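You operate a simulated robot arm through the tools that you are given. There is no shell and no other tool.

You run a simulated robot arm. Do the job below in one go: nothing can be reset, and whatever is moved stays where it is left.

Task
Brush the dough in the tin from the egg cup, then dust it under the sifter.
Fine: one pull; tin and brush go back where they were.

It is judged by the outcome, as a careful person would: the job done as asked, and still so three seconds after it is handed in. It fails if anything else is knocked over, pushed out of place, dropped, spilled or broken.

Robot
A 7-joint arm with a four-finger gripper, fixed in place. Base frame: the origin is on the floor under the middle of its stand, x ahead of it, y to its left, z up; the work surface is at about z = 0.9. Units: m, degrees, N and s.
It reaches about 1.223 m from its shoulder. Its first joint turns from -69.0 to 172.0 degrees. Payload 3.67 kg.
Tool frame: the origin (TCP) lies between the finger pads and is the grasp point; the fingertips stand 0.028 m ahead of it; z points along the fingers, y is the line along which they close. The gripper opens to 0.112 m; its body begins 0.073 m behind the TCP.
Orientation is told as [roll, pitch, yaw] about the base's x, y, z axes, in that order, counted from this pose: with the fingers straight down and closing along the base's y, the tool's x points along the base's -x, its y along +y and its z along -z.

Tools
- The arm moves only by the tool arm_command. Its argument "moves" is a list of rows, each a list of 3 entries, a list of its own where there are three numbers: the gripper command, from -1 (shut) to 1 (fully open), values between in proportion, then the shift along the tool's x, y, z in mm, then the turn, a rotation vector about the tool's x, y, z in degrees. In form: [[claw, [dx, dy, dz], [rx, ry, rz]], ...]. A call has 1 to 20 rows; each row shifts and turns the commanded pose from where the row before left it, along the tool's axes as they then stand. Each row takes 0.2 s and may step no farther than 0.05 m and 8.6 degrees from the row before; otherwise, or with a gripper value out of range, the whole call is refused. Where a pose cannot be reached the arm comes as near as it can. A force on the tool above 40 N (or 10 N above the force at the start of the call, whichever is more), or a blocked arm, ends the call early, and 0.2 s more pass. Each finger travels about 0.1025 m/s and halts on what it meets, pressing with about 33 N; the grip force reading is that of the motor and also rises with nothing between the fingers. The clock runs only during rows and for 0.2 s after the last one: add rows that do not move to give the fingers time. The reply holds the time, the measured pose of the TCP, the force on the tool along the base axes, the opening and the grip force, in the units named above and with some noise, with the torque about the TCP (base axes, N m) and any sound that the robot's microphone picked up.
- Cameras (640 x 400 px; columns grow to the right, rows downward): "scene" is fixed at [0.0549, -0.6564, 1.5634]; the picture's right is [-0.04, -1.00, 0.00], its down [-0.71, 0.03, -0.71] and it looks along [0.71, -0.03, -0.71] (base axes); focal length 325 px, centre (320, 200). "wrist" rides on the gripper at [0.06, -0.018, -0.104] in the tool frame; the picture's right is [0.29, 0.96, 0.00], its down [-0.80, 0.24, -0.55] and it looks along [-0.53, 0.16, 0.83] (tool axes); focal length 234 px, centre (320, 200). There is no depth. A picture from a camera that has moved, and an enlarged one, comes with that camera's place and axes in the base frame and with its lens. The place of the scene camera against the robot may be out by one fixed shift of up to 0.012 m in any direction.
- camera(camera): a new picture of that camera. It takes no simulated time.
- slide_trunk(by): slides the trunk up (or, below 0, down) by that many m; the arm rides with it, the base frame stays. It gives what a move gives, with no picture.
- close_up(camera, box): a new picture of the part [left, top, right, bottom] of that camera's present view, enlarged. It takes no simulated time.
- job_done(): hands the job in; it is judged then, once.

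Nothing tells you positions but the pictures and the camera data. Unless the task says otherwise, let go and move clear before handing in.

The tools are called after "Emit:" as name(argument=value, ...) on one line, values as JSON. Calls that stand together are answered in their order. arm_command: Moves the arm, as the interface text tells. Its arguments: {"type":"object","properties":{"moves":{"type":"array","items":{"type":"array"}}},"required":["moves"]} The other tools are called the same way: slide_trunk (by) moves the trunk up or down; camera (camera) takes a picture; close_up (camera, box) takes an enlarged picture of a part of a camera's view; job_done () hands the job in.

At the start:

```text
time: 0.0
position: [0.4269, -0.5962, 1.3096]
tcp_rot: [0.1, 0.0, 0.0]
ft_force: [0.4, 0.2, 0.4]
ft_torque: [0.01, 0.0, -0.05]
opening: 0.1118
grip_force: 0.1
trunk travel left (down, up): [-0.75, 0.09]
```

scene: 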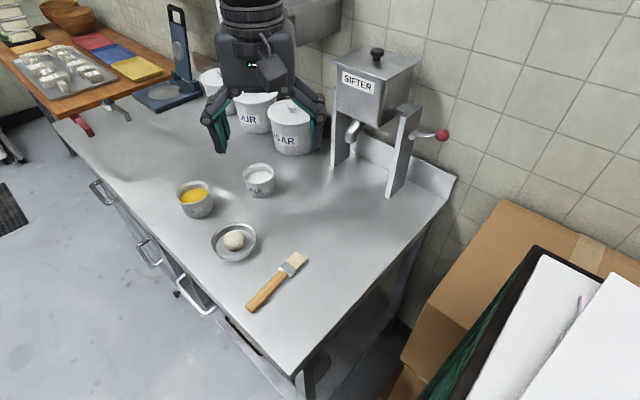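
wrist: 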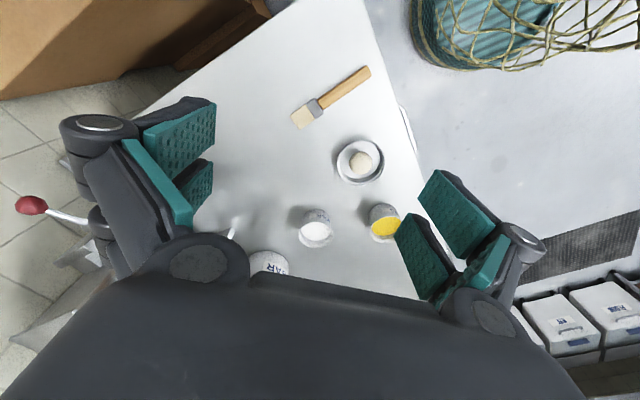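

I see a steel worktop with an egg cup (yellow), another cup (white), a small tin with a dough ball, a pastry brush and a sifter with a red-knobbed lever. First I'll look closer at each before moving.

Emit:
close_up(camera="scene", box=[160, 150, 340, 330])

Emit:
close_up(camera="scene", box=[310, 30, 470, 210])

Emit:
close_up(camera="wrist", box=[220, 40, 440, 280])

```text
2.22 times, centred on (250, 240) of scene
camera zoom: at [0.0549, -0.6564, 1.5634], right [-0.04, -1.0, 0.0], down [-0.71, 0.03, -0.71], along [0.71, -0.03, -0.71], focal length 722 px, centre (476, 111)
```

zoom: 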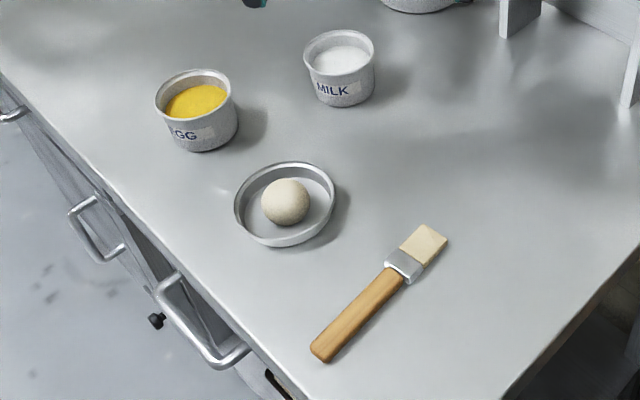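

```text
2.22 times, centred on (390, 120) of scene
camera zoom: at [0.0549, -0.6564, 1.5634], right [-0.04, -1.0, 0.0], down [-0.71, 0.03, -0.71], along [0.71, -0.03, -0.71], focal length 722 px, centre (164, 378)
```

zoom: 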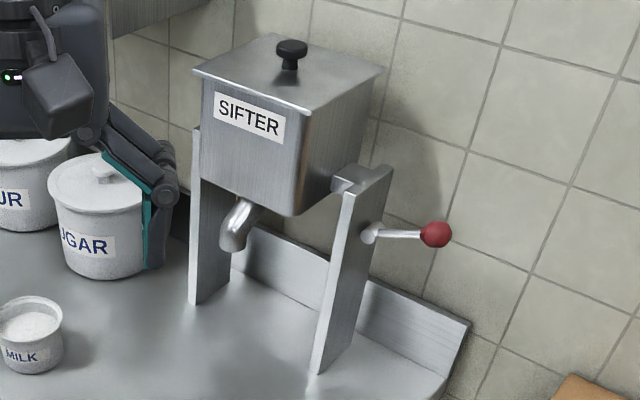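

```text
1.67 times, centred on (330, 160) of wrist
camera zoom: at [0.3681, -0.614, 1.4156], right [-0.29, 0.96, 0.0], down [0.8, 0.24, 0.55], along [0.53, 0.16, -0.83], focal length 390 px, centre (303, 267)
```

zoom: 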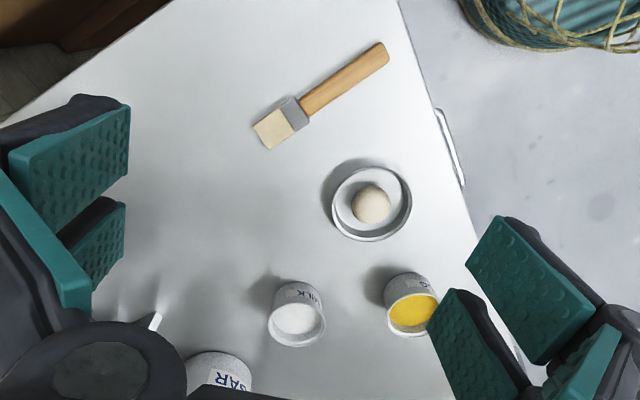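

The egg cup sits near (0.70, -0.34), the milk near (0.78, -0.51), the tin near (0.57, -0.46), and the brush runs from about (0.40, -0.52) to (0.52, -0.64). Two views put the red sifter knob near (0.675, -0.96, 1.14), so next I'll move up and tilt the wrist camera to study the sifter lever.

Emit:
arm_command(moves=[[1, [-24, -38, -4], [0, 0, 0]], [1, [-24, -38, -4], [0, 0, 0]], [1, [-24, -38, -4], [0, 0, 0]], [1, [-24, -38, -4], [0, 0, 0]], [1, [0, 0, 0], [0, 0, 7.5]], [1, [0, 0, 0], [0, 0, 7.5]], [1, [0, 0, 0], [0, 0, 7.5]], [1, [0, 0, 0], [0, 0, 7.5]], [1, [0, 0, 0], [0, 0, 7.5]], [1, [0, 0, 0], [0, 0, 7.5]], [1, [0, 0, 0], [0, -7.5, 0]], [1, [0, 0, 0], [0, -7.5, 0]], [1, [0, 0, 0], [0, -7.5, 0]], [1, [0, 0, 0], [0, -7.5, 0]], [1, [0, 0, 0], [0, -7.5, 0]]])

Emit:
camera(camera="wrist")

Emit:
camera(camera="scene")

```text
time: 3.2
position: [0.5213, -0.749, 1.3278]
tcp_rot: [0.0, -37.6, -45.1]
ft_force: [-0.3, 0.6, 0.5]
ft_torque: [-0.03, -0.02, 0.0]
opening: 0.1123
grip_force: 0.0
trunk travel left (down, up): [-0.75, 0.09]
```

```text
taken
camera wrist: at [0.4325, -0.6822, 1.3741], right [0.52, 0.84, -0.18], down [0.38, -0.04, 0.93], along [0.77, -0.54, -0.34], focal length 234 px, centre (320, 200)
```

wrist: 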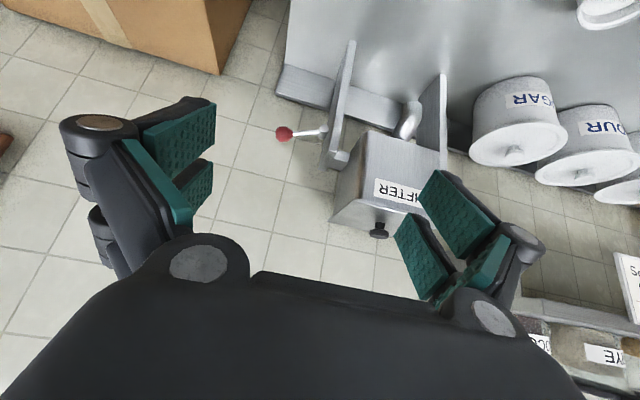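

```text
taken
```

scene: 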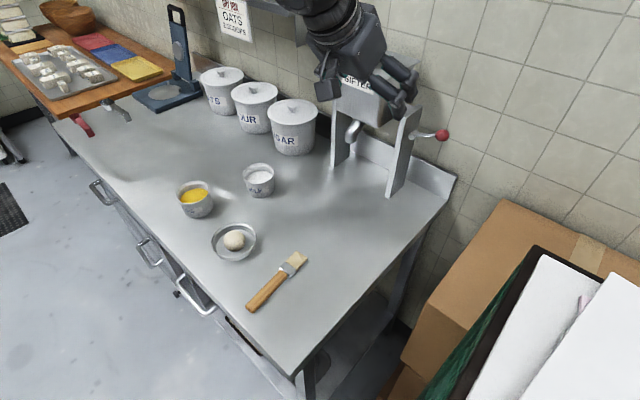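

The wrist view shows the sifter upside down, with the lever sticking out from its right leg. I'll enlarge both views to work out how it is hinged.

Emit:
close_up(camera="wrist", box=[250, 30, 480, 250])

Emit:
close_up(camera="wrist", box=[260, 80, 380, 180])

Emit:
close_up(camera="scene", box=[380, 90, 470, 170])

```text
1.82 times, centred on (365, 140) of wrist
camera zoom: at [0.4325, -0.6822, 1.3741], right [0.52, 0.84, -0.18], down [0.38, -0.04, 0.93], along [0.77, -0.54, -0.34], focal length 426 px, centre (238, 309)
```

zoom: 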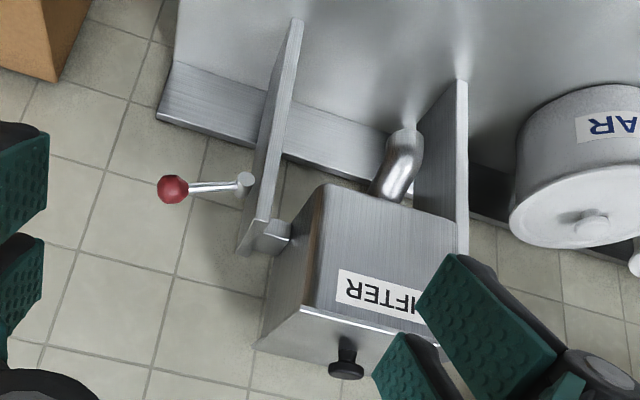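

```text
4.00 times, centred on (320, 130) of wrist
camera zoom: at [0.4325, -0.6822, 1.3741], right [0.52, 0.84, -0.18], down [0.38, -0.04, 0.93], along [0.77, -0.54, -0.34], focal length 937 px, centre (320, 480)
```

zoom: 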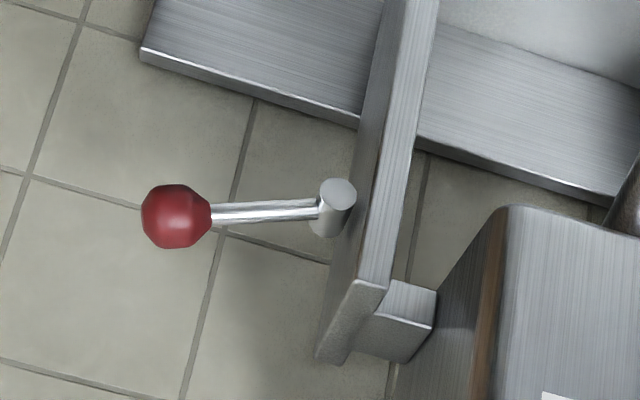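

```text
5.00 times, centred on (425, 130) of scene
camera zoom: at [0.0549, -0.6564, 1.5634], right [-0.04, -1.0, 0.0], down [-0.71, 0.03, -0.71], along [0.71, -0.03, -0.71], focal length 1624 px, centre (-205, 550)
```

zoom: 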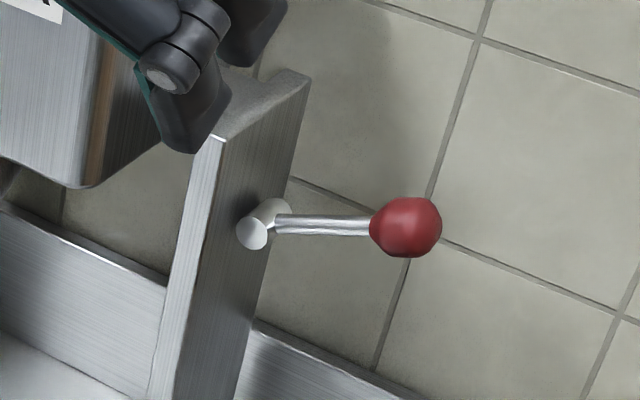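

The lever turns about a front-to-back axis, so its knob swings down when pulled. The spout outlet works out near (0.71, -0.75, 1.10). Next I'll straighten the hand and look straight down over the brush.

Emit:
arm_command(moves=[[1, [0, 0, 0], [0, 7.5, 0]], [1, [0, 0, 0], [0, 7.5, 0]], [1, [0, 0, 0], [0, 7.5, 0]], [1, [0, 0, 0], [0, 7.5, 0]], [1, [0, 0, 0], [0, 7.5, 0]], [1, [27.7, 12.1, 29.7], [0, 0, 0]], [1, [27.7, 12.1, 29.7], [0, 0, 0]], [1, [27.7, 12.1, 29.7], [0, 0, 0]], [1, [27.7, 12.1, 29.7], [0, 0, 0]], [1, [27.7, 12.1, 29.7], [0, 0, 0]], [1, [27.7, 12.1, 29.7], [0, 0, 0]], [1, [0, 0, 0], [0, 0, 0]]])

Emit:
camera(camera="wrist")

```text
time: 5.8
position: [0.4586, -0.5815, 1.147]
tcp_rot: [0.0, 0.0, -45.0]
ft_force: [-0.1, -0.4, 0.4]
ft_torque: [0.0, -0.02, 0.01]
opening: 0.1121
grip_force: 0.1
trunk travel left (down, up): [-0.75, 0.09]
```

```text
taken
camera wrist: at [0.4037, -0.5509, 1.251], right [0.47, 0.88, 0.0], down [0.73, -0.39, 0.55], along [0.49, -0.26, -0.83], focal length 234 px, centre (320, 200)
```

wrist: 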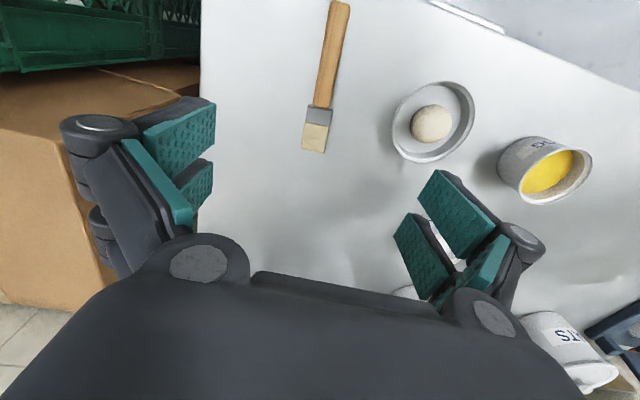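

The brush, tin and egg cup are all in the wrist view. I'll enlarge each to measure it well.

Emit:
close_up(camera="wrist", box=[260, 0, 380, 160])

Emit:
close_up(camera="wrist", box=[370, 70, 490, 170])

Emit:
close_up(camera="wrist", box=[480, 120, 610, 220])

```text
2.50 times, centred on (320, 80) of wrist
camera zoom: at [0.4037, -0.5509, 1.251], right [0.47, 0.88, 0.0], down [0.73, -0.39, 0.55], along [0.49, -0.26, -0.83], focal length 585 px, centre (320, 500)
```

zoom: 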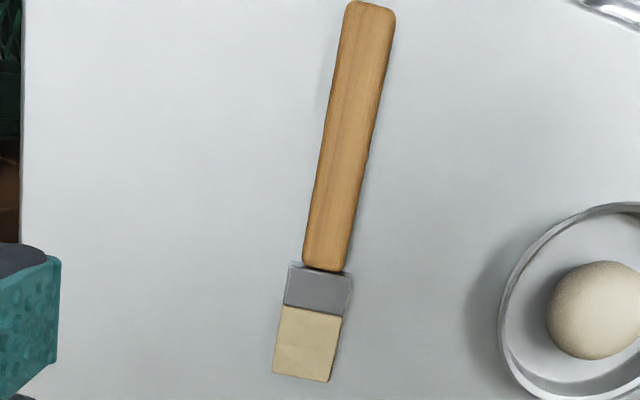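

```text
4.00 times, centred on (430, 120) of wrist
camera zoom: at [0.4037, -0.5509, 1.251], right [0.47, 0.88, 0.0], down [0.73, -0.39, 0.55], along [0.49, -0.26, -0.83], focal length 937 px, centre (-120, 520)
```

zoom: 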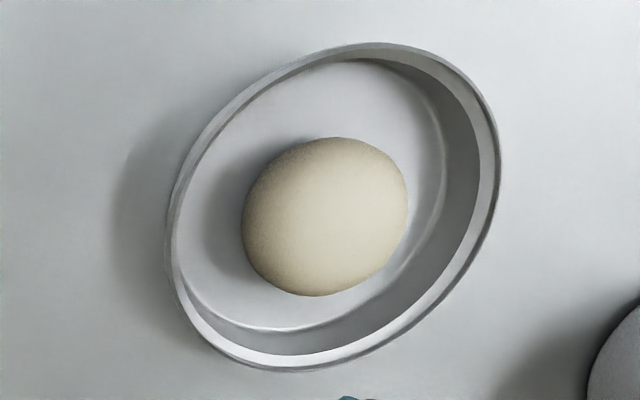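

```text
4.00 times, centred on (545, 170) of wrist
camera zoom: at [0.4037, -0.5509, 1.251], right [0.47, 0.88, 0.0], down [0.73, -0.39, 0.55], along [0.49, -0.26, -0.83], focal length 937 px, centre (-580, 320)
```

zoom: 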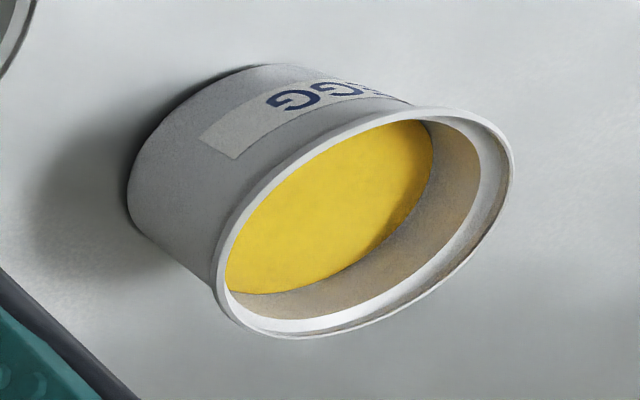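

The brush runs from about (0.38, -0.51) to (0.52, -0.626), so its heading is about -39°. The tin centre is about (0.558, -0.456), roughly 0.11 across, and the egg cup is about (0.697, -0.336). Before grasping anything I'll check in free air, above and in front of the egg cup, that the hand can tilt as dipping needs.

Emit:
arm_command(moves=[[1, [8.6, 41.9, -4], [0, 0, 0]], [1, [8.6, 41.9, -4], [0, 0, 0]], [1, [8.6, 41.9, -4], [0, 0, 0]], [1, [8.6, 41.9, -4], [0, 0, 0]], [1, [8.6, 41.9, -4], [0, 0, 0]], [1, [8.6, 41.9, -4], [0, 0, 0]], [1, [8.6, 41.9, -4], [0, 0, 0]], [1, [8.6, 41.9, -4], [0, 0, 0]], [1, [0, 0, 0], [0, 8, 0]], [1, [0, 0, 0], [0, 8, 0]], [1, [0, 0, 0], [0, 8, 0]], [1, [0, 0, 0], [0, 8, 0]], [1, [0, 0, 0], [0, 8, 0]], [1, [0, 0, 0], [0, 8, 0]], [1, [0, 0, 0], [0, 0, 0]]])

Emit:
camera(camera="scene")

Emit:
camera(camera="wrist")

```text
time: 6.9
position: [0.5222, -0.4307, 1.0737]
tcp_rot: [-7.6, 8.0, -47.2]
ft_force: [0.1, 0.8, -0.4]
ft_torque: [-0.03, 0.0, 0.0]
opening: 0.1117
grip_force: 0.0
trunk travel left (down, up): [-0.75, 0.09]
stopped in row 5: the arm was blocked; the commanded pose is now the measured one
```

```text
taken
```

scene: 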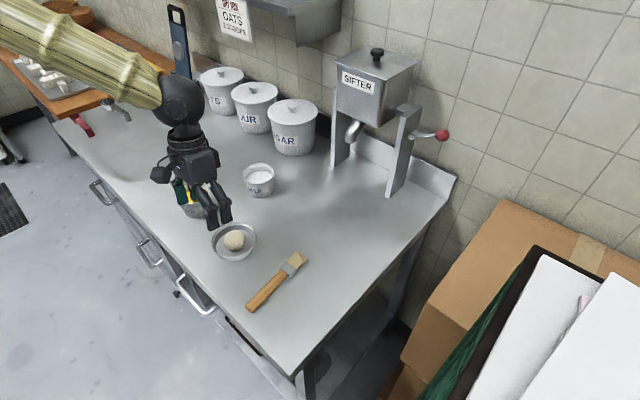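

```text
taken
camera wrist: at [0.4899, -0.3993, 1.1876], right [0.49, 0.87, -0.08], down [0.81, -0.42, 0.4], along [0.31, -0.27, -0.91], focal length 234 px, centre (320, 200)
```

wrist: 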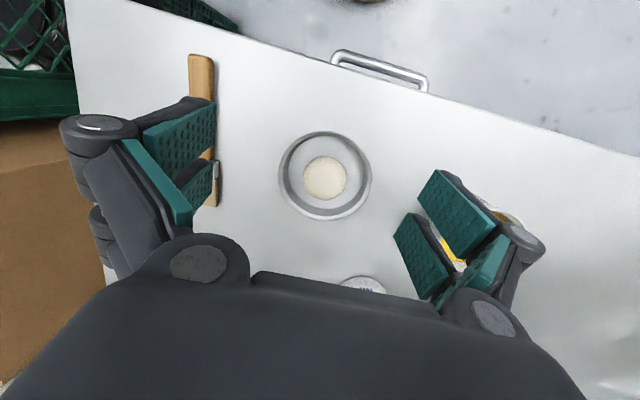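

The arm stopped at a limit with no contact (the tool force is near zero), and nothing was touched. I'll raise the hand and straighten it, then see what reach there is.

Emit:
arm_command(moves=[[1, [5.6, -5.2, -39], [0, 0, 0]], [1, [5.6, -5.2, -39], [0, 0, 0]], [1, [5.6, -5.2, -39], [0, 0, 0]], [1, [0, 0, 0], [-3.8, -4.0, 0]], [1, [0, 0, 0], [-3.8, -4.0, 0]], [1, [0, 0, 0], [0, 0, 0]]])

Emit:
camera(camera="scene")

```text
time: 7.8
position: [0.4902, -0.4403, 1.1069]
tcp_rot: [-14.4, 15.0, -50.0]
ft_force: [-0.6, -0.8, -0.3]
ft_torque: [0.0, -0.03, 0.01]
opening: 0.1119
grip_force: 0.1
trunk travel left (down, up): [-0.75, 0.09]
stopped in row 4: the arm was blocked; the commanded pose is now the measured one
```

```text
taken
```

scene: 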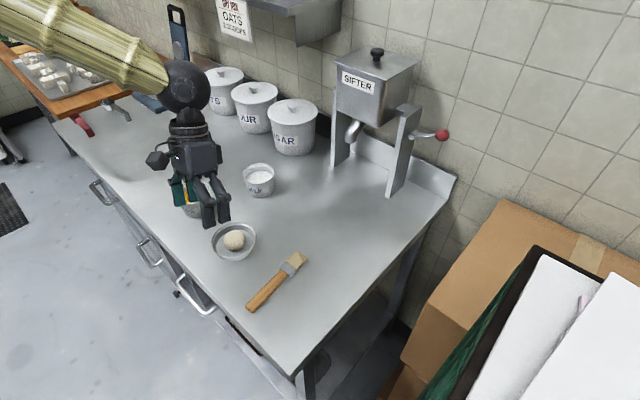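

The forearm appears to have folded to its limit as the hand came in toward the base. I'll back off to the right and up, straighten the hand, and then try a different approach.

Emit:
arm_command(moves=[[1, [-12, -22.8, -24.2], [0, 0, 0]], [1, [-12, -22.8, -24.2], [0, 0, 0]], [1, [-12, -22.8, -24.2], [0, 0, 0]], [1, [-12, -22.8, -24.2], [0, 0, 0]], [1, [0, 0, 0], [-3.5, -3.8, 0]], [1, [0, 0, 0], [-3.5, -3.8, 0]], [1, [0, 0, 0], [-3.5, -3.8, 0]], [1, [0, 0, 0], [-3.5, -3.8, 0]], [1, [0, 0, 0], [0, 0, 0]]])

Emit:
camera(camera="scene")

```text
time: 9.8
position: [0.4914, -0.5395, 1.2085]
tcp_rot: [-0.1, -0.3, -47.9]
ft_force: [-0.5, 0.1, -0.4]
ft_torque: [0.01, 0.03, 0.0]
opening: 0.1118
grip_force: 0.0
trunk travel left (down, up): [-0.75, 0.09]
```

```text
taken
```

scene: 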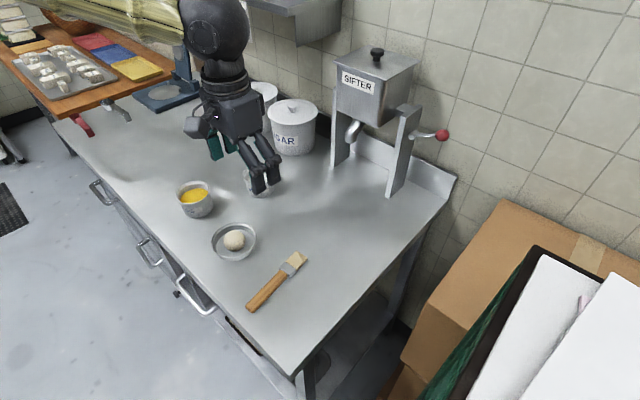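

The hand is straight again at (0.49, -0.54, 1.21). Next I'll test reach at a larger radius, keeping well above the cups.

Emit:
arm_command(moves=[[1, [-6.2, 41.6, 0], [0, 0, 0]], [1, [-6.2, 41.6, 0], [0, 0, 0]], [1, [-6.2, 41.6, 0], [0, 0, 0]], [1, [-6.2, 41.6, 0], [0, 0, 0]], [1, [-6.2, 41.6, 0], [0, 0, 0]], [1, [-6.2, 41.6, 0], [0, 0, 0]], [1, [0, 0, 0], [0, 0, 0]]])

Emit:
camera(camera="scene")

Emit:
camera(camera="wrist")

```text
time: 11.6
position: [0.6845, -0.4155, 1.1372]
tcp_rot: [-4.5, 4.5, -49.7]
ft_force: [-0.4, 0.2, -0.1]
ft_torque: [-0.01, 0.0, 0.0]
opening: 0.112
grip_force: 0.1
trunk travel left (down, up): [-0.75, 0.09]
stopped in row 7: the arm was blocked; the commanded pose is now the measured one
```

```text
taken
```

scene: 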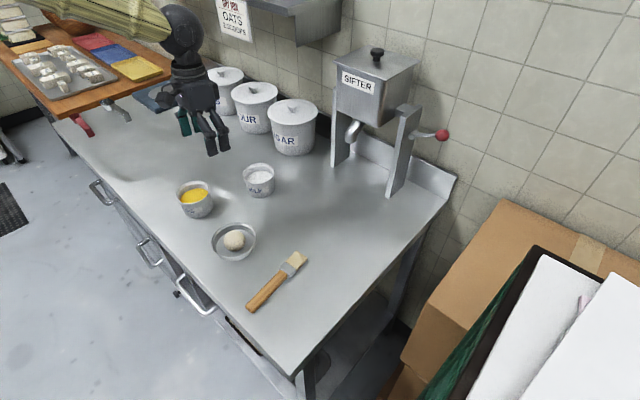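

```text
taken
camera wrist: at [0.643, -0.3819, 1.2473], right [0.54, 0.84, -0.05], down [0.76, -0.46, 0.47], along [0.37, -0.29, -0.88], focal length 234 px, centre (320, 200)
```

wrist: 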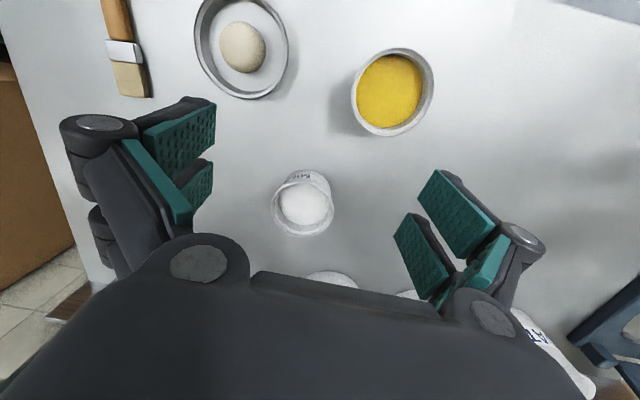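

Again a limit rather than contact, and it seems tied to the hand's yaw relative to the arm. I'll rotate the hand back toward yaw 0 while rising and see whether it frees up.

Emit:
arm_command(moves=[[1, [0, 0, -10], [0, 0, -8]], [1, [0, 0, -10], [0, 0, -8]], [1, [0, 0, -10], [0, 0, -8]], [1, [0, 0, -10], [0, 0, -8]], [1, [0, 0, -10], [0, 0, -8]], [1, [0, 0, -10], [0, 0, -8]], [1, [0, 0, 0], [0, 0, 0]]])

Emit:
camera(camera="scene")

```text
time: 13.2
position: [0.6815, -0.4284, 1.1807]
tcp_rot: [1.0, 7.7, -2.5]
ft_force: [0.8, 0.6, 0.2]
ft_torque: [0.01, -0.01, 0.03]
opening: 0.112
grip_force: 0.1
trunk travel left (down, up): [-0.75, 0.09]
```

```text
taken
```

scene: 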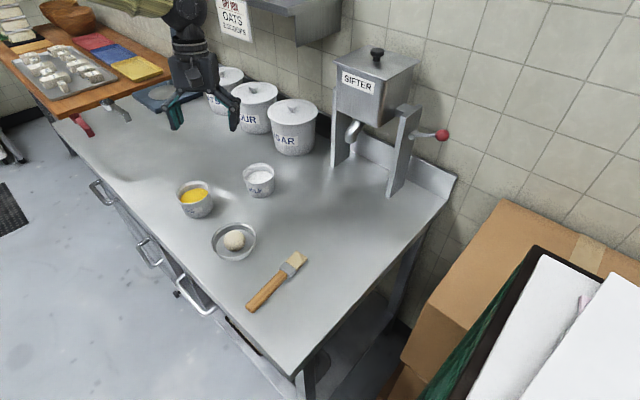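

That helped. Now I'll straighten the remaining tilt and see whether the hand holds straight down here.

Emit:
arm_command(moves=[[1, [0, 0, 0], [0, -3.8, 0]], [1, [0, 0, 0], [0, -3.8, 0]], [1, [0, 0, 0], [0, 0, 0]], [1, [0, 0, 0], [0, 0, 0]]])

```text
time: 14.4
position: [0.6721, -0.4303, 1.1437]
tcp_rot: [0.9, 3.6, -3.0]
ft_force: [-0.8, -0.2, -0.8]
ft_torque: [0.03, 0.02, 0.0]
opening: 0.1121
grip_force: 0.1
trunk travel left (down, up): [-0.75, 0.09]
stopped in row 4: the arm was blocked; the commanded pose is now the measured one
```

Still limited here with the hand high. I'll test whether going lower, still clear above the cups, lets the hand straighten.

Emit:
arm_command(moves=[[1, [0, 0, 20], [0, -1.8, 0]], [1, [0, 0, 20], [0, -1.8, 0]], [1, [0, 0, 20], [0, 0, 0]], [1, [0, 0, 0], [0, 0, 0]]])

Emit:
camera(camera="scene")

Emit:
camera(camera="wrist")

```text
time: 15.4
position: [0.6727, -0.4289, 1.0872]
tcp_rot: [0.7, -0.2, -2.7]
ft_force: [0.2, 0.0, 1.1]
ft_torque: [-0.01, 0.05, -0.03]
opening: 0.1119
grip_force: 0.0
trunk travel left (down, up): [-0.75, 0.09]
```

```text
taken
```

scene: 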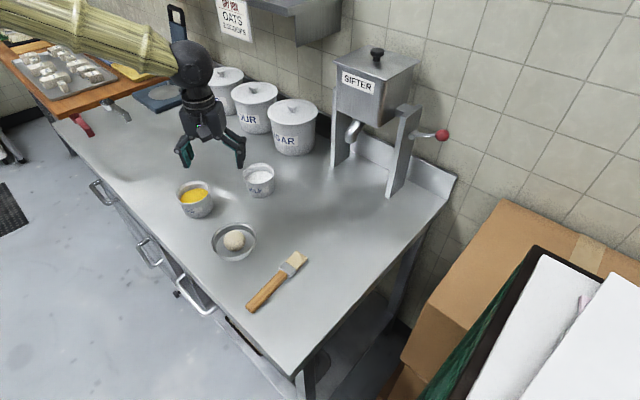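

```text
taken
camera wrist: at [0.6121, -0.4442, 1.1916], right [-0.24, 0.97, 0.01], down [0.81, 0.19, 0.56], along [0.54, 0.14, -0.83], focal length 234 px, centre (320, 200)
```

wrist: 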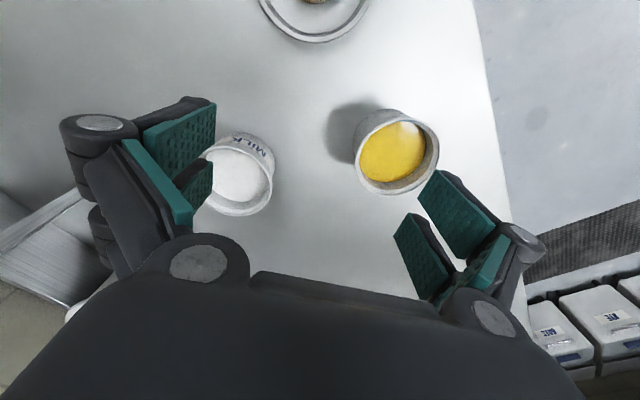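

Going lower works, so raising the trunk should give more headroom. I'll raise it and then test the dipping tilt.

Emit:
slide_trunk(by=0.09)

```text
time: 16.6
position: [0.6734, -0.43, 1.1768]
tcp_rot: [0.8, -0.2, -2.8]
ft_force: [0.2, 0.5, 0.5]
ft_torque: [-0.01, -0.01, 0.01]
opening: 0.1123
grip_force: 0.1
trunk travel left (down, up): [-0.84, 0.0]
```

Emit:
arm_command(moves=[[1, [15.7, 31.3, 22.3], [0, 0, 0]], [1, [15.7, 31.3, 22.3], [0, 0, 0]], [1, [15.7, 31.3, 22.3], [0, 0, 0]], [1, [0, 0, 0], [0, 7.5, 0]], [1, [0, 0, 0], [0, 7.5, 0]], [1, [0, 0, 0], [0, 7.5, 0]], [1, [0, 0, 0], [0, 7.5, 0]], [1, [0, 0, 0], [0, 7.5, 0]], [1, [0, 0, 0], [0, 7.5, 0]], [1, [0, 0, 0], [0, 0, 0]], [1, [0, 0, 0], [0, 0, 0]]])

Emit:
camera(camera="scene")

Emit:
camera(camera="wrist")

```text
time: 19.0
position: [0.6308, -0.3303, 1.1105]
tcp_rot: [1.1, 44.9, -2.0]
ft_force: [0.5, 1.0, 0.9]
ft_torque: [0.0, -0.01, -0.05]
opening: 0.112
grip_force: 0.0
trunk travel left (down, up): [-0.84, 0.0]
```

```text
taken
```

scene: 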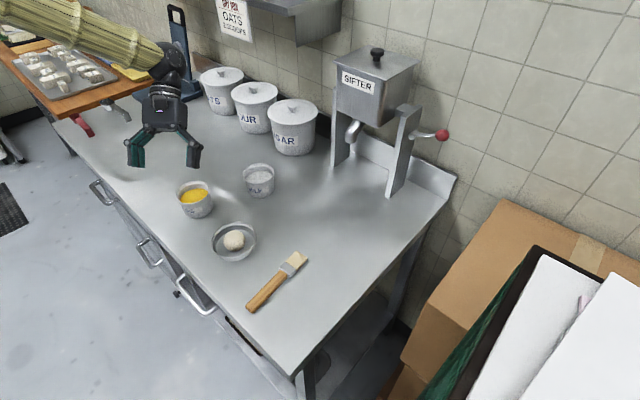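

```text
taken
camera wrist: at [0.6618, -0.3517, 1.227], right [-0.16, 0.96, 0.22], down [0.97, 0.19, -0.17], along [-0.2, 0.18, -0.96], focal length 234 px, centre (320, 200)
```

wrist: 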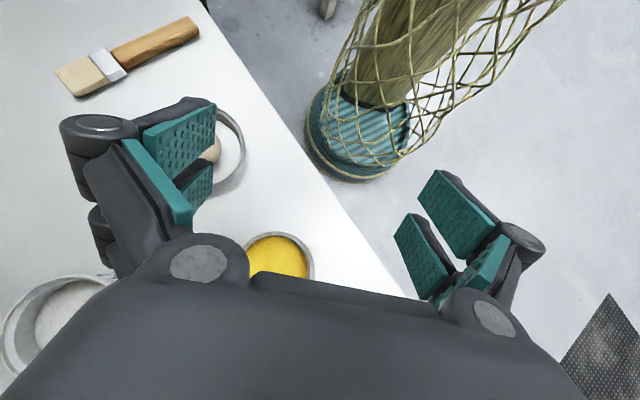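

The 45° dipping tilt works with the trunk raised. Refined, the egg cup rim centre is near (0.688, -0.338, 0.958). Now I'll straighten the hand and go above the brush, aligned with its handle.

Emit:
arm_command(moves=[[1, [0, 0, 0], [0, -7.5, 0]], [1, [0, 0, 0], [0, -7.5, 0]], [1, [0, 0, 0], [0, -7.5, 0]], [1, [0, 0, 0], [0, -7.5, 0]], [1, [0, 0, 0], [0, -7.5, 0]], [1, [0, 0, 0], [0, -7.4, 0]], [1, [25.8, -34.4, -4], [0, 0, 0]], [1, [25.8, -34.4, -4], [0, 0, 0]], [1, [25.8, -34.4, 0], [0, 0, 0]], [1, [25.8, -34.4, 0], [0, 0, 0]], [1, [25.8, -34.4, 0], [0, 0, 0]], [1, [25.8, -34.4, 0], [0, 0, 0]], [1, [25.8, -34.4, 0], [0, 0, 0]], [1, [0, 0, 0], [0, 0, 7.3]], [1, [0, 0, 0], [0, 0, 7.3]], [1, [0, 0, 0], [0, 0, 7.3]], [1, [0, 0, 0], [0, 0, 7.3]], [1, [0, 0, 0], [0, 0, 7.3]], [1, [0, 0, 0], [0, 0, 0]]])

Emit:
camera(camera="wrist")

```text
time: 23.0
position: [0.4381, -0.5641, 1.1156]
tcp_rot: [0.7, 0.4, -39.5]
ft_force: [0.0, -0.3, 0.0]
ft_torque: [-0.01, 0.03, -0.05]
opening: 0.112
grip_force: 0.0
trunk travel left (down, up): [-0.84, 0.0]
```

```text
taken
camera wrist: at [0.381, -0.5404, 1.2206], right [0.39, 0.92, 0.01], down [0.77, -0.33, 0.55], along [0.51, -0.2, -0.83], focal length 234 px, centre (320, 200)
```

wrist: 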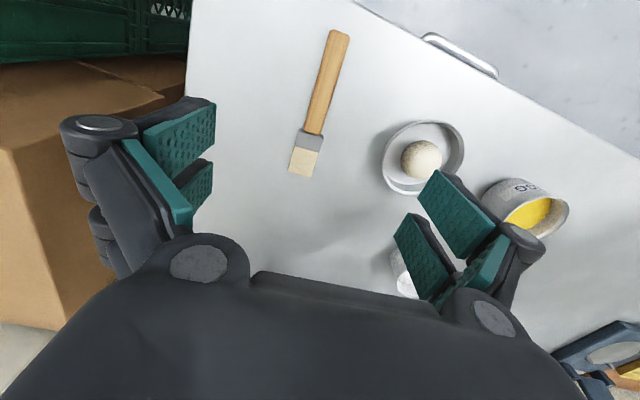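

Emit:
close_up(camera="wrist", box=[260, 20, 380, 190])

Emit:
close_up(camera="wrist", box=[50, 80, 250, 280])

```text
2.35 times, centred on (320, 105) of wrist
camera zoom: at [0.381, -0.5404, 1.2206], right [0.39, 0.92, 0.01], down [0.77, -0.33, 0.55], along [0.51, -0.2, -0.83], focal length 551 px, centre (320, 424)
```

zoom: 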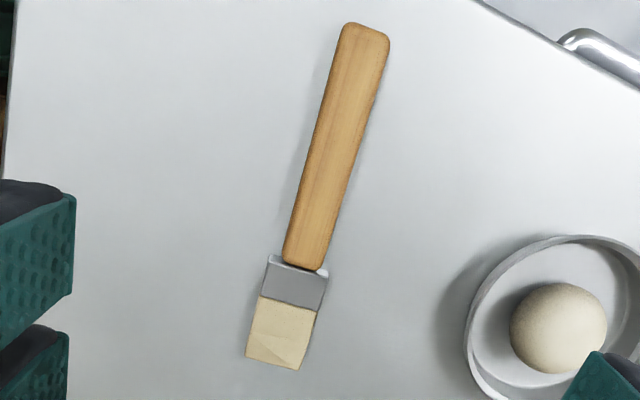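

```text
2.00 times, centred on (150, 180) of wrist
camera zoom: at [0.381, -0.5404, 1.2206], right [0.39, 0.92, 0.01], down [0.77, -0.33, 0.55], along [0.51, -0.2, -0.83], focal length 468 px, centre (660, 240)
```

zoom: 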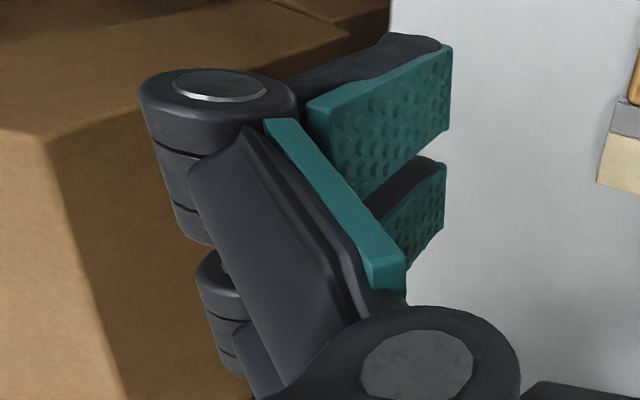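

The brush handle line is now well fixed: heading about -38.7°, grasp point (0.4405, -0.559). I'll align and come down to just above it.

Emit:
arm_command(moves=[[0.07, [1.2, 5.2, 0], [0.7, -0.4, -0.8]], [0.07, [0, 0, 40], [0, 0, 0]], [0.07, [0, 0, 40], [0, 0, 0]], [0.07, [0, 0, 40], [0, 0, 0]], [0.07, [0, 0, 35], [0, 0, 0]], [0.07, [0, 0, 0], [0, 0, 0]], [0.07, [0, 0, 0], [0, 0, 0]]])

Emit:
camera(camera="wrist")

Emit:
close_up(camera="scene", box=[180, 180, 340, 330])

```text
time: 24.6
position: [0.4404, -0.5588, 0.9576]
tcp_rot: [0.0, 0.1, -38.5]
ft_force: [0.3, 0.0, -0.7]
ft_torque: [0.06, 0.0, 0.03]
opening: 0.06
grip_force: 0.0
trunk travel left (down, up): [-0.84, 0.0]
```

```text
taken
camera wrist: at [0.3829, -0.534, 1.0634], right [0.37, 0.93, 0.0], down [0.77, -0.31, 0.55], along [0.51, -0.21, -0.83], focal length 234 px, centre (320, 200)
```

wrist: 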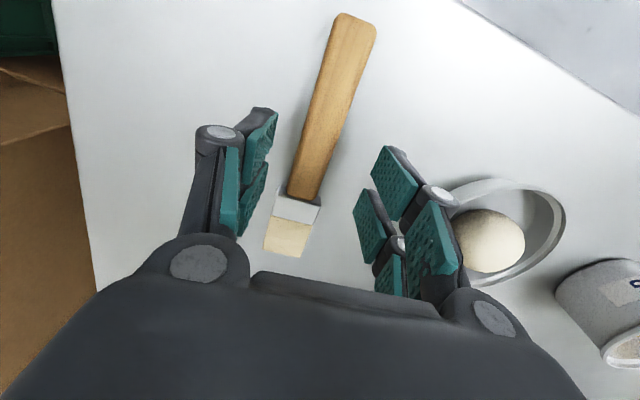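

```text
2.67 times, centred on (260, 255) of scene
camera zoom: at [0.0549, -0.6564, 1.5634], right [-0.04, -1.0, 0.0], down [-0.71, 0.03, -0.71], along [0.71, -0.03, -0.71], focal length 866 px, centre (480, 53)
```

zoom: 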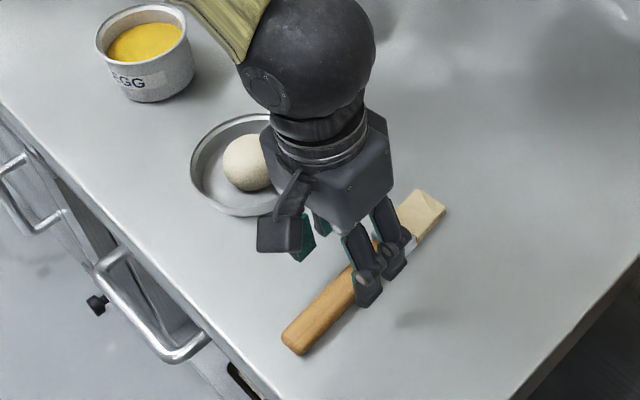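

The fingers straddle the handle evenly. I'll go down the last bit and close on it.

Emit:
arm_command(moves=[[0.07, [0, 0, 14], [0, 0, 0]], [0.07, [0, 0, 12], [0, 0, 0]], [0.07, [0, 0, 0], [0, 0, 0]]])

```text
time: 25.4
position: [0.4387, -0.558, 0.9341]
tcp_rot: [0.1, -0.1, -38.6]
ft_force: [-0.2, 0.3, -0.8]
ft_torque: [-0.01, -0.01, -0.03]
opening: 0.0598
grip_force: 0.1
trunk travel left (down, up): [-0.84, 0.0]
```

Emit:
arm_command(moves=[[0.07, [0, 0, 2], [0, 0, 0]], [-0.4, [0, 0, 0], [0, 0, 0]], [-0.8, [0, 0, 0], [0, 0, 0]], [-1, [0, 0, 0], [0, 0, 0]], [-1, [0, 0, 0], [0, 0, 0]], [-1, [0, 0, 0], [0, 0, 0]]])

Emit:
camera(camera="wrist")

```text
time: 26.8
position: [0.4411, -0.5578, 0.9325]
tcp_rot: [0.0, -0.1, -38.5]
ft_force: [1.7, 0.3, 1.8]
ft_torque: [-0.02, -0.03, -0.03]
opening: 0.0232
grip_force: 32.9
trunk travel left (down, up): [-0.84, 0.0]
```

```text
taken
camera wrist: at [0.3831, -0.534, 1.0367], right [0.37, 0.93, 0.0], down [0.77, -0.31, 0.55], along [0.51, -0.21, -0.83], focal length 234 px, centre (320, 200)
```

wrist: 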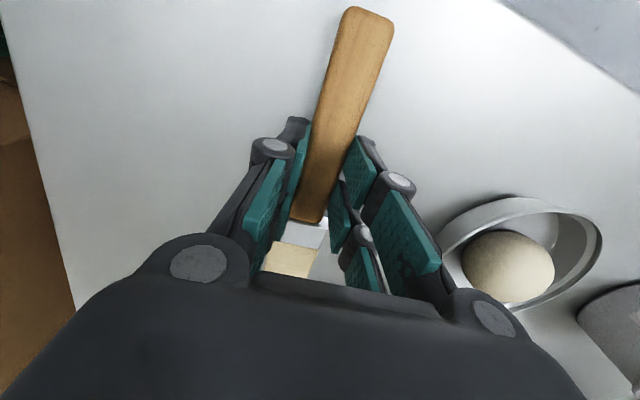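

The brush is gripped (0.023 m opening). The pose to return it to is TCP (0.4405, -0.558, 0.9325), yaw -38.5°. Now I'll lift it straight up and check.

Emit:
arm_command(moves=[[-1, [0, 0, -20], [0, 0, 0]], [-1, [0, 0, -30], [0, 0, 0]], [-1, [0, 0, -40], [0, 0, 0]], [-1, [0, 0, -40], [0, 0, 0]], [-1, [0, 0, -40], [0, 0, 0]], [-1, [0, 0, 0], [0, 0, 0]]])

Emit:
camera(camera="wrist")

Emit:
camera(camera="scene")

```text
time: 28.2
position: [0.4425, -0.5602, 1.1027]
tcp_rot: [0.0, -0.1, -38.5]
ft_force: [0.2, 0.1, -1.2]
ft_torque: [0.07, 0.03, -0.01]
opening: 0.0234
grip_force: 33.5
trunk travel left (down, up): [-0.84, 0.0]
```

```text
taken
camera wrist: at [0.3847, -0.5362, 1.2072], right [0.37, 0.93, 0.0], down [0.77, -0.31, 0.55], along [0.51, -0.21, -0.83], focal length 234 px, centre (320, 200)
```

wrist: 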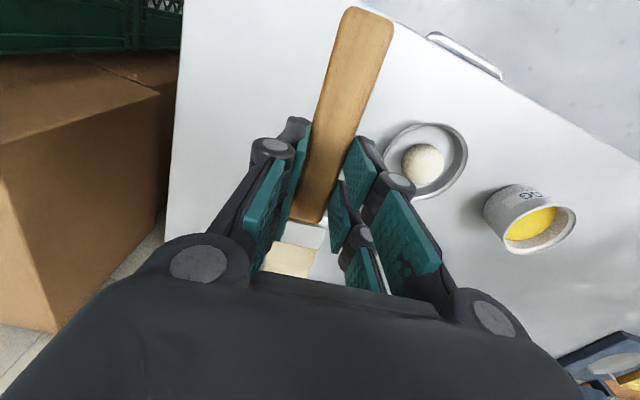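

```text
taken
```

scene: 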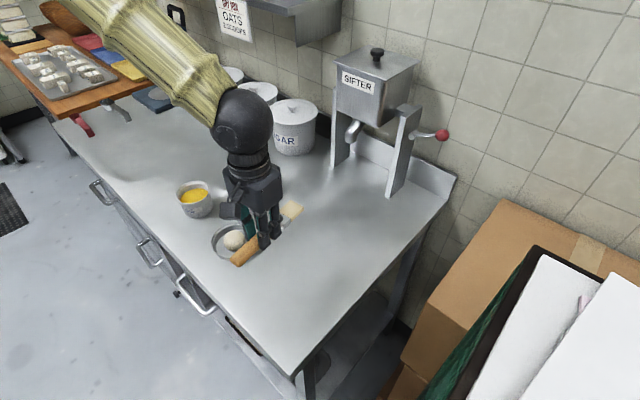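

The brush is held firmly, as gripped. I'll rise, turn it to point outward, move to the egg cup and tilt the bristles down above it.

Emit:
arm_command(moves=[[-1, [0, 0, -12], [0, 0, -7.3]], [-1, [0, 0, -12], [0, 0, -7.3]], [-1, [0, 0, -12], [0, 0, -7.3]], [-1, [0, 0, -12], [0, 0, -7.3]], [-1, [0, 0, -12], [0, 0, -7.3]], [-1, [-28.6, 33.2, 0], [0, 0, 0]], [-1, [-28.6, 33.2, 0], [0, 0, 0]], [-1, [-28.6, 33.2, 0], [0, 0, 0]], [-1, [-28.6, 33.2, 0], [0, 0, 0]], [-1, [-28.6, 33.2, 0], [0, 0, 0]], [-1, [-28.6, 33.2, 0], [0, 0, 0]], [-1, [-28.6, 33.2, 0], [0, 0, 0]], [-1, [0, 0, 0], [0, 7.15, 0]], [-1, [0, 0, 0], [0, 7.15, 0]], [-1, [0, 0, 0], [0, 7.15, 0]], [-1, [0, 0, 0], [0, 7.15, 0]], [-1, [0, 0, 0], [0, 7.15, 0]], [-1, [0, 0, 0], [0, 7.15, 0]], [-1, [0, 0, 0], [0, 7.1, 0]], [-1, [0, 0, 0], [0, 0, 0]]])

Emit:
camera(camera="wrist")

Emit:
camera(camera="scene")

```text
time: 32.4
position: [0.6486, -0.3343, 1.1629]
tcp_rot: [-0.1, 49.9, -2.1]
ft_force: [0.3, -0.1, -1.1]
ft_torque: [-0.01, -0.01, 0.02]
opening: 0.0234
grip_force: 32.9
trunk travel left (down, up): [-0.84, 0.0]
```

```text
taken
camera wrist: at [0.69, -0.3523, 1.2766], right [-0.15, 0.96, 0.22], down [0.94, 0.21, -0.26], along [-0.29, 0.17, -0.94], focal length 234 px, centre (320, 200)
```

wrist: 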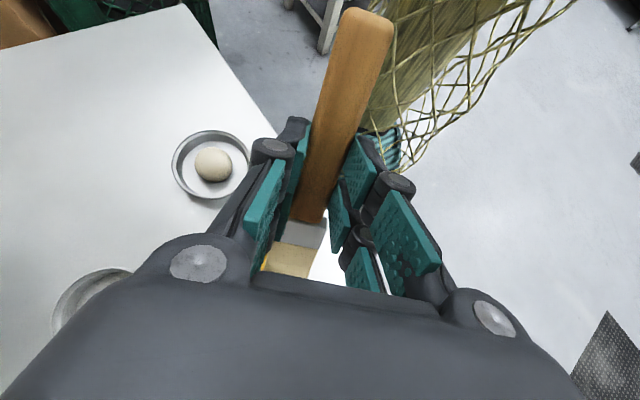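

```text
taken
```

scene: 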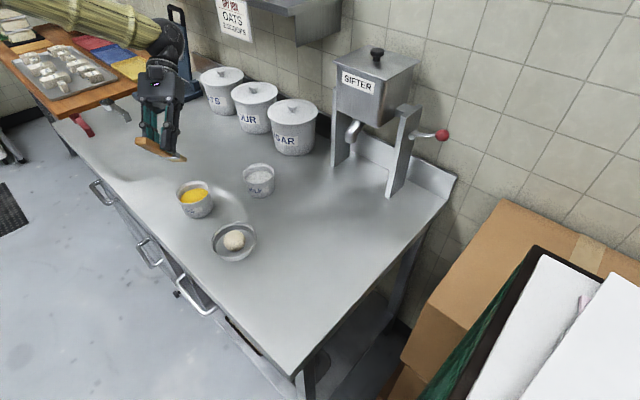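

Emit:
close_up(camera="scene", box=[110, 90, 270, 230])

Emit:
close_up(camera="wrist", box=[230, 190, 390, 300])

```text
2.86 times, centred on (190, 160) of scene
camera zoom: at [0.0549, -0.6564, 1.5634], right [-0.04, -1.0, 0.0], down [-0.71, 0.03, -0.71], along [0.71, -0.03, -0.71], focal length 928 px, centre (691, 314)
```

zoom: 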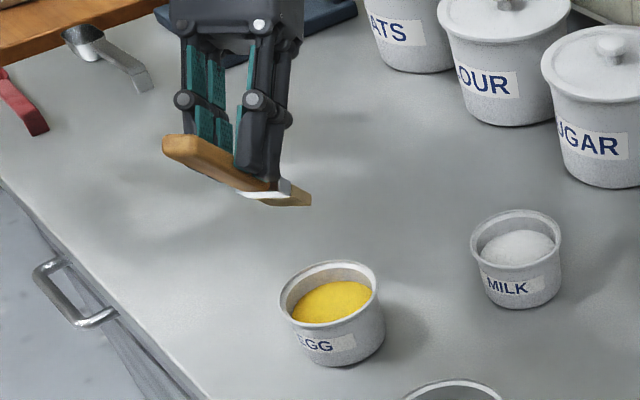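

```text
3.64 times, centred on (310, 245) of wrist
camera zoom: at [0.69, -0.3523, 1.2766], right [-0.15, 0.96, 0.22], down [0.94, 0.21, -0.26], along [-0.29, 0.17, -0.94], focal length 852 px, centre (356, 36)
```

zoom: 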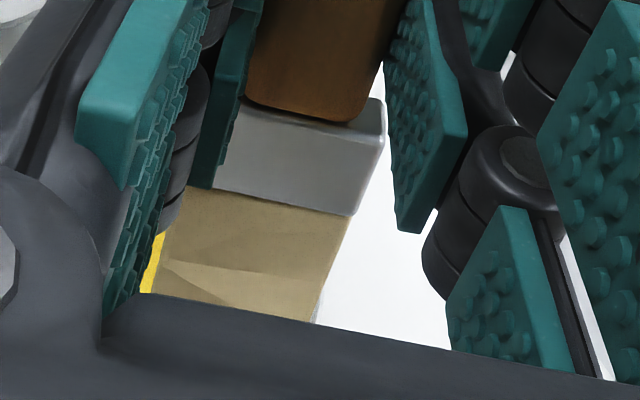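

The brush pose checks out: the bristles are about 0.11 m above the cup opening. I'll lower them most of the way and check the clearance to the rim.

Emit:
arm_command(moves=[[-1, [-23.1, -0.4, 17.9], [0, 0, 0]], [-1, [-23.1, -0.4, 17.9], [0, 0, 0]], [-1, [-23.1, -0.4, 17.9], [0, 0, 0]], [-1, [-15, -0.4, 11.6], [0, 0, 0]], [-1, [0, 0, 0], [0, 0, 0]]])

Emit:
close_up(camera="scene", box=[130, 130, 270, 240])

Emit:
camera(camera="wrist")

```text
time: 33.6
position: [0.654, -0.3364, 1.0545]
tcp_rot: [-0.1, 50.0, -2.1]
ft_force: [0.4, 0.4, -0.6]
ft_torque: [0.03, -0.04, -0.01]
opening: 0.0234
grip_force: 33.0
trunk travel left (down, up): [-0.84, 0.0]
```

```text
3.64 times, centred on (200, 185) of scene
camera zoom: at [0.0549, -0.6564, 1.5634], right [-0.04, -1.0, 0.0], down [-0.71, 0.03, -0.71], along [0.71, -0.03, -0.71], focal length 1181 px, centre (756, 254)
```

zoom: 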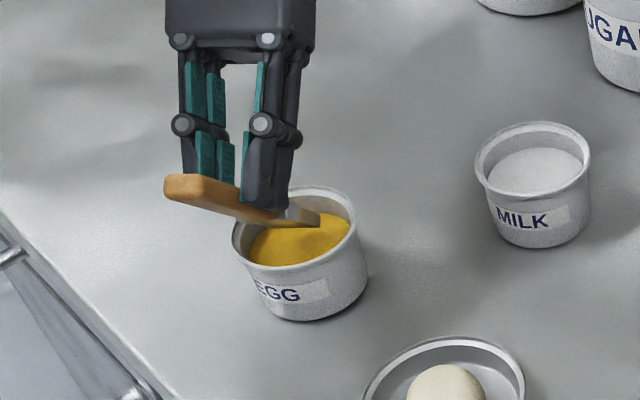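

```text
taken
camera wrist: at [0.6947, -0.3549, 1.1689], right [-0.15, 0.96, 0.22], down [0.94, 0.21, -0.25], along [-0.29, 0.17, -0.94], focal length 234 px, centre (320, 200)
```

wrist: 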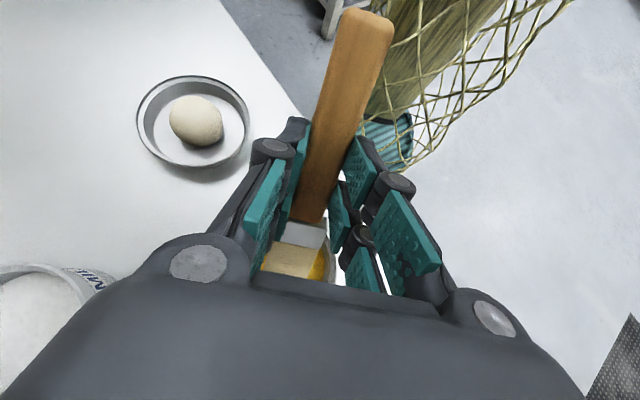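

The bristles are over the middle of the egg and clear of the rim. I'll lower them about 35 mm more into it, hold, and give a small sideways dab.

Emit:
arm_command(moves=[[-1, [-9.2, 0, 7.7], [0, 0, 0]], [-1, [-9.2, 0, 7.7], [0, 0, 0]], [-1, [-9.2, 0, 7.7], [0, 0, 0]], [-1, [0, 0, 0], [0, 0, 0]], [-1, [0, 0, 0], [0, 0, 0]]])

Emit:
close_up(camera="scene", box=[130, 130, 270, 240])

```text
time: 34.8
position: [0.6533, -0.3356, 1.0193]
tcp_rot: [0.0, 50.0, -2.1]
ft_force: [0.5, 0.0, -0.3]
ft_torque: [0.02, -0.02, 0.02]
opening: 0.0234
grip_force: 32.8
trunk travel left (down, up): [-0.84, 0.0]
```

```text
3.64 times, centred on (200, 185) of scene
camera zoom: at [0.0549, -0.6564, 1.5634], right [-0.04, -1.0, 0.0], down [-0.71, 0.03, -0.71], along [0.71, -0.03, -0.71], focal length 1181 px, centre (756, 254)
```

zoom: 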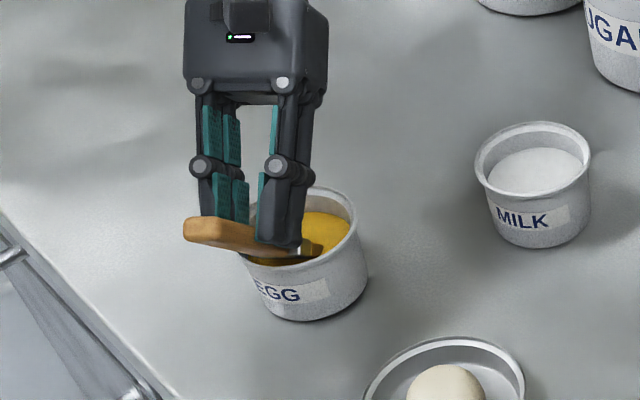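

Emit:
close_up(camera="scene", box=[175, 170, 235, 215])

Emit:
close_up(camera="wrist", box=[250, 200, 370, 300])

```text
8.89 times, centred on (205, 192) of scene
camera zoom: at [0.0549, -0.6564, 1.5634], right [-0.04, -1.0, 0.0], down [-0.71, 0.03, -0.71], along [0.71, -0.03, -0.71], focal length 2886 px, centre (1342, 267)
```

zoom: 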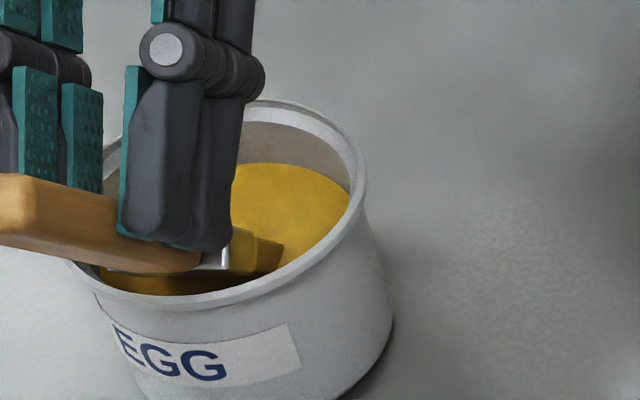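

```text
4.00 times, centred on (310, 250) of wrist
camera zoom: at [0.6951, -0.3542, 1.1337], right [-0.15, 0.96, 0.22], down [0.94, 0.21, -0.25], along [-0.29, 0.17, -0.94], focal length 937 px, centre (360, 0)
```

zoom: 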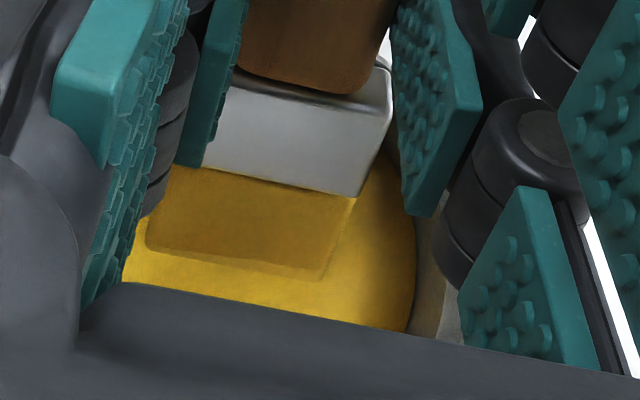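

The bristles are now coated yellow. I'll lift slowly, pause over the cup to drip, and rise clear.

Emit:
arm_command(moves=[[-1, [11.5, 0, -9.7], [0, 0, 0]], [-1, [11.5, 0, -9.7], [0, 0, 0]], [-1, [0, 0, 0], [0, 0, 0]], [-1, [0, 0, 0], [0, 0, 0]], [-1, [0, 0, 0], [0, 0, 0]], [-1, [0, 0, 0], [0, 0, 0]], [-1, [0, 0, 0], [0, 0, 0]], [-1, [15.3, 0, -12.9], [0, 0, 0]], [-1, [15.3, 0, -12.9], [0, 0, 0]], [-1, [15.3, 0, -12.9], [0, 0, 0]], [-1, [15.3, 0, -12.9], [0, 0, 0]], [-1, [0, 0, 0], [0, 0, 0]], [-1, [0, 0, 0], [0, 0, 0]], [-1, [0, 0, 0], [0, 0, 0]]])

Emit:
camera(camera="wrist")

Emit:
close_up(camera="scene", box=[110, 90, 290, 270])

```text
time: 37.8
position: [0.6555, -0.3341, 1.1295]
tcp_rot: [0.0, 50.1, -2.1]
ft_force: [-0.6, 0.0, -0.7]
ft_torque: [-0.02, 0.02, 0.0]
opening: 0.0231
grip_force: 33.3
trunk travel left (down, up): [-0.84, 0.0]
```

```text
taken
camera wrist: at [0.6965, -0.3532, 1.2433], right [-0.15, 0.96, 0.22], down [0.94, 0.21, -0.25], along [-0.29, 0.17, -0.94], focal length 234 px, centre (320, 200)
```

wrist: 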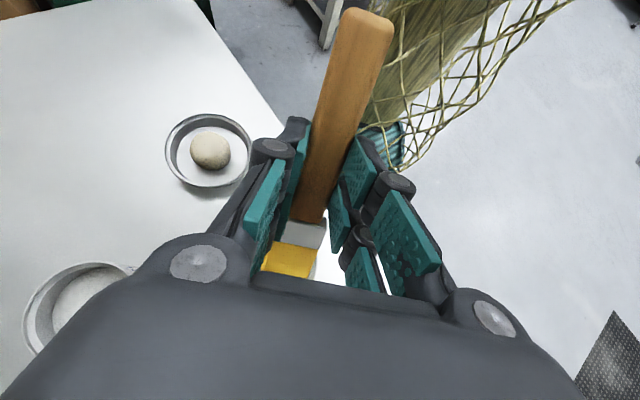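

```text
2.22 times, centred on (200, 180) of scene
camera zoom: at [0.0549, -0.6564, 1.5634], right [-0.04, -1.0, 0.0], down [-0.71, 0.03, -0.71], along [0.71, -0.03, -0.71], focal length 722 px, centre (587, 244)
```

zoom: 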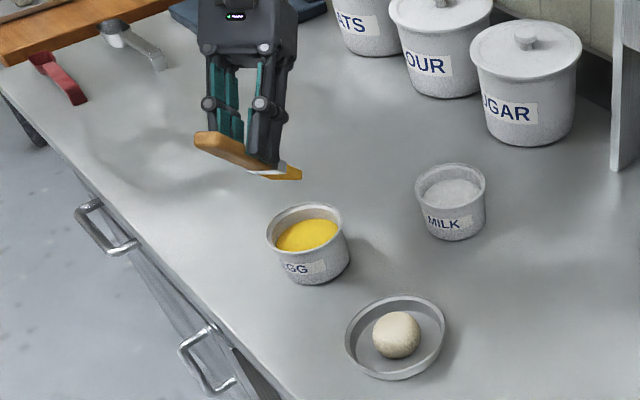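

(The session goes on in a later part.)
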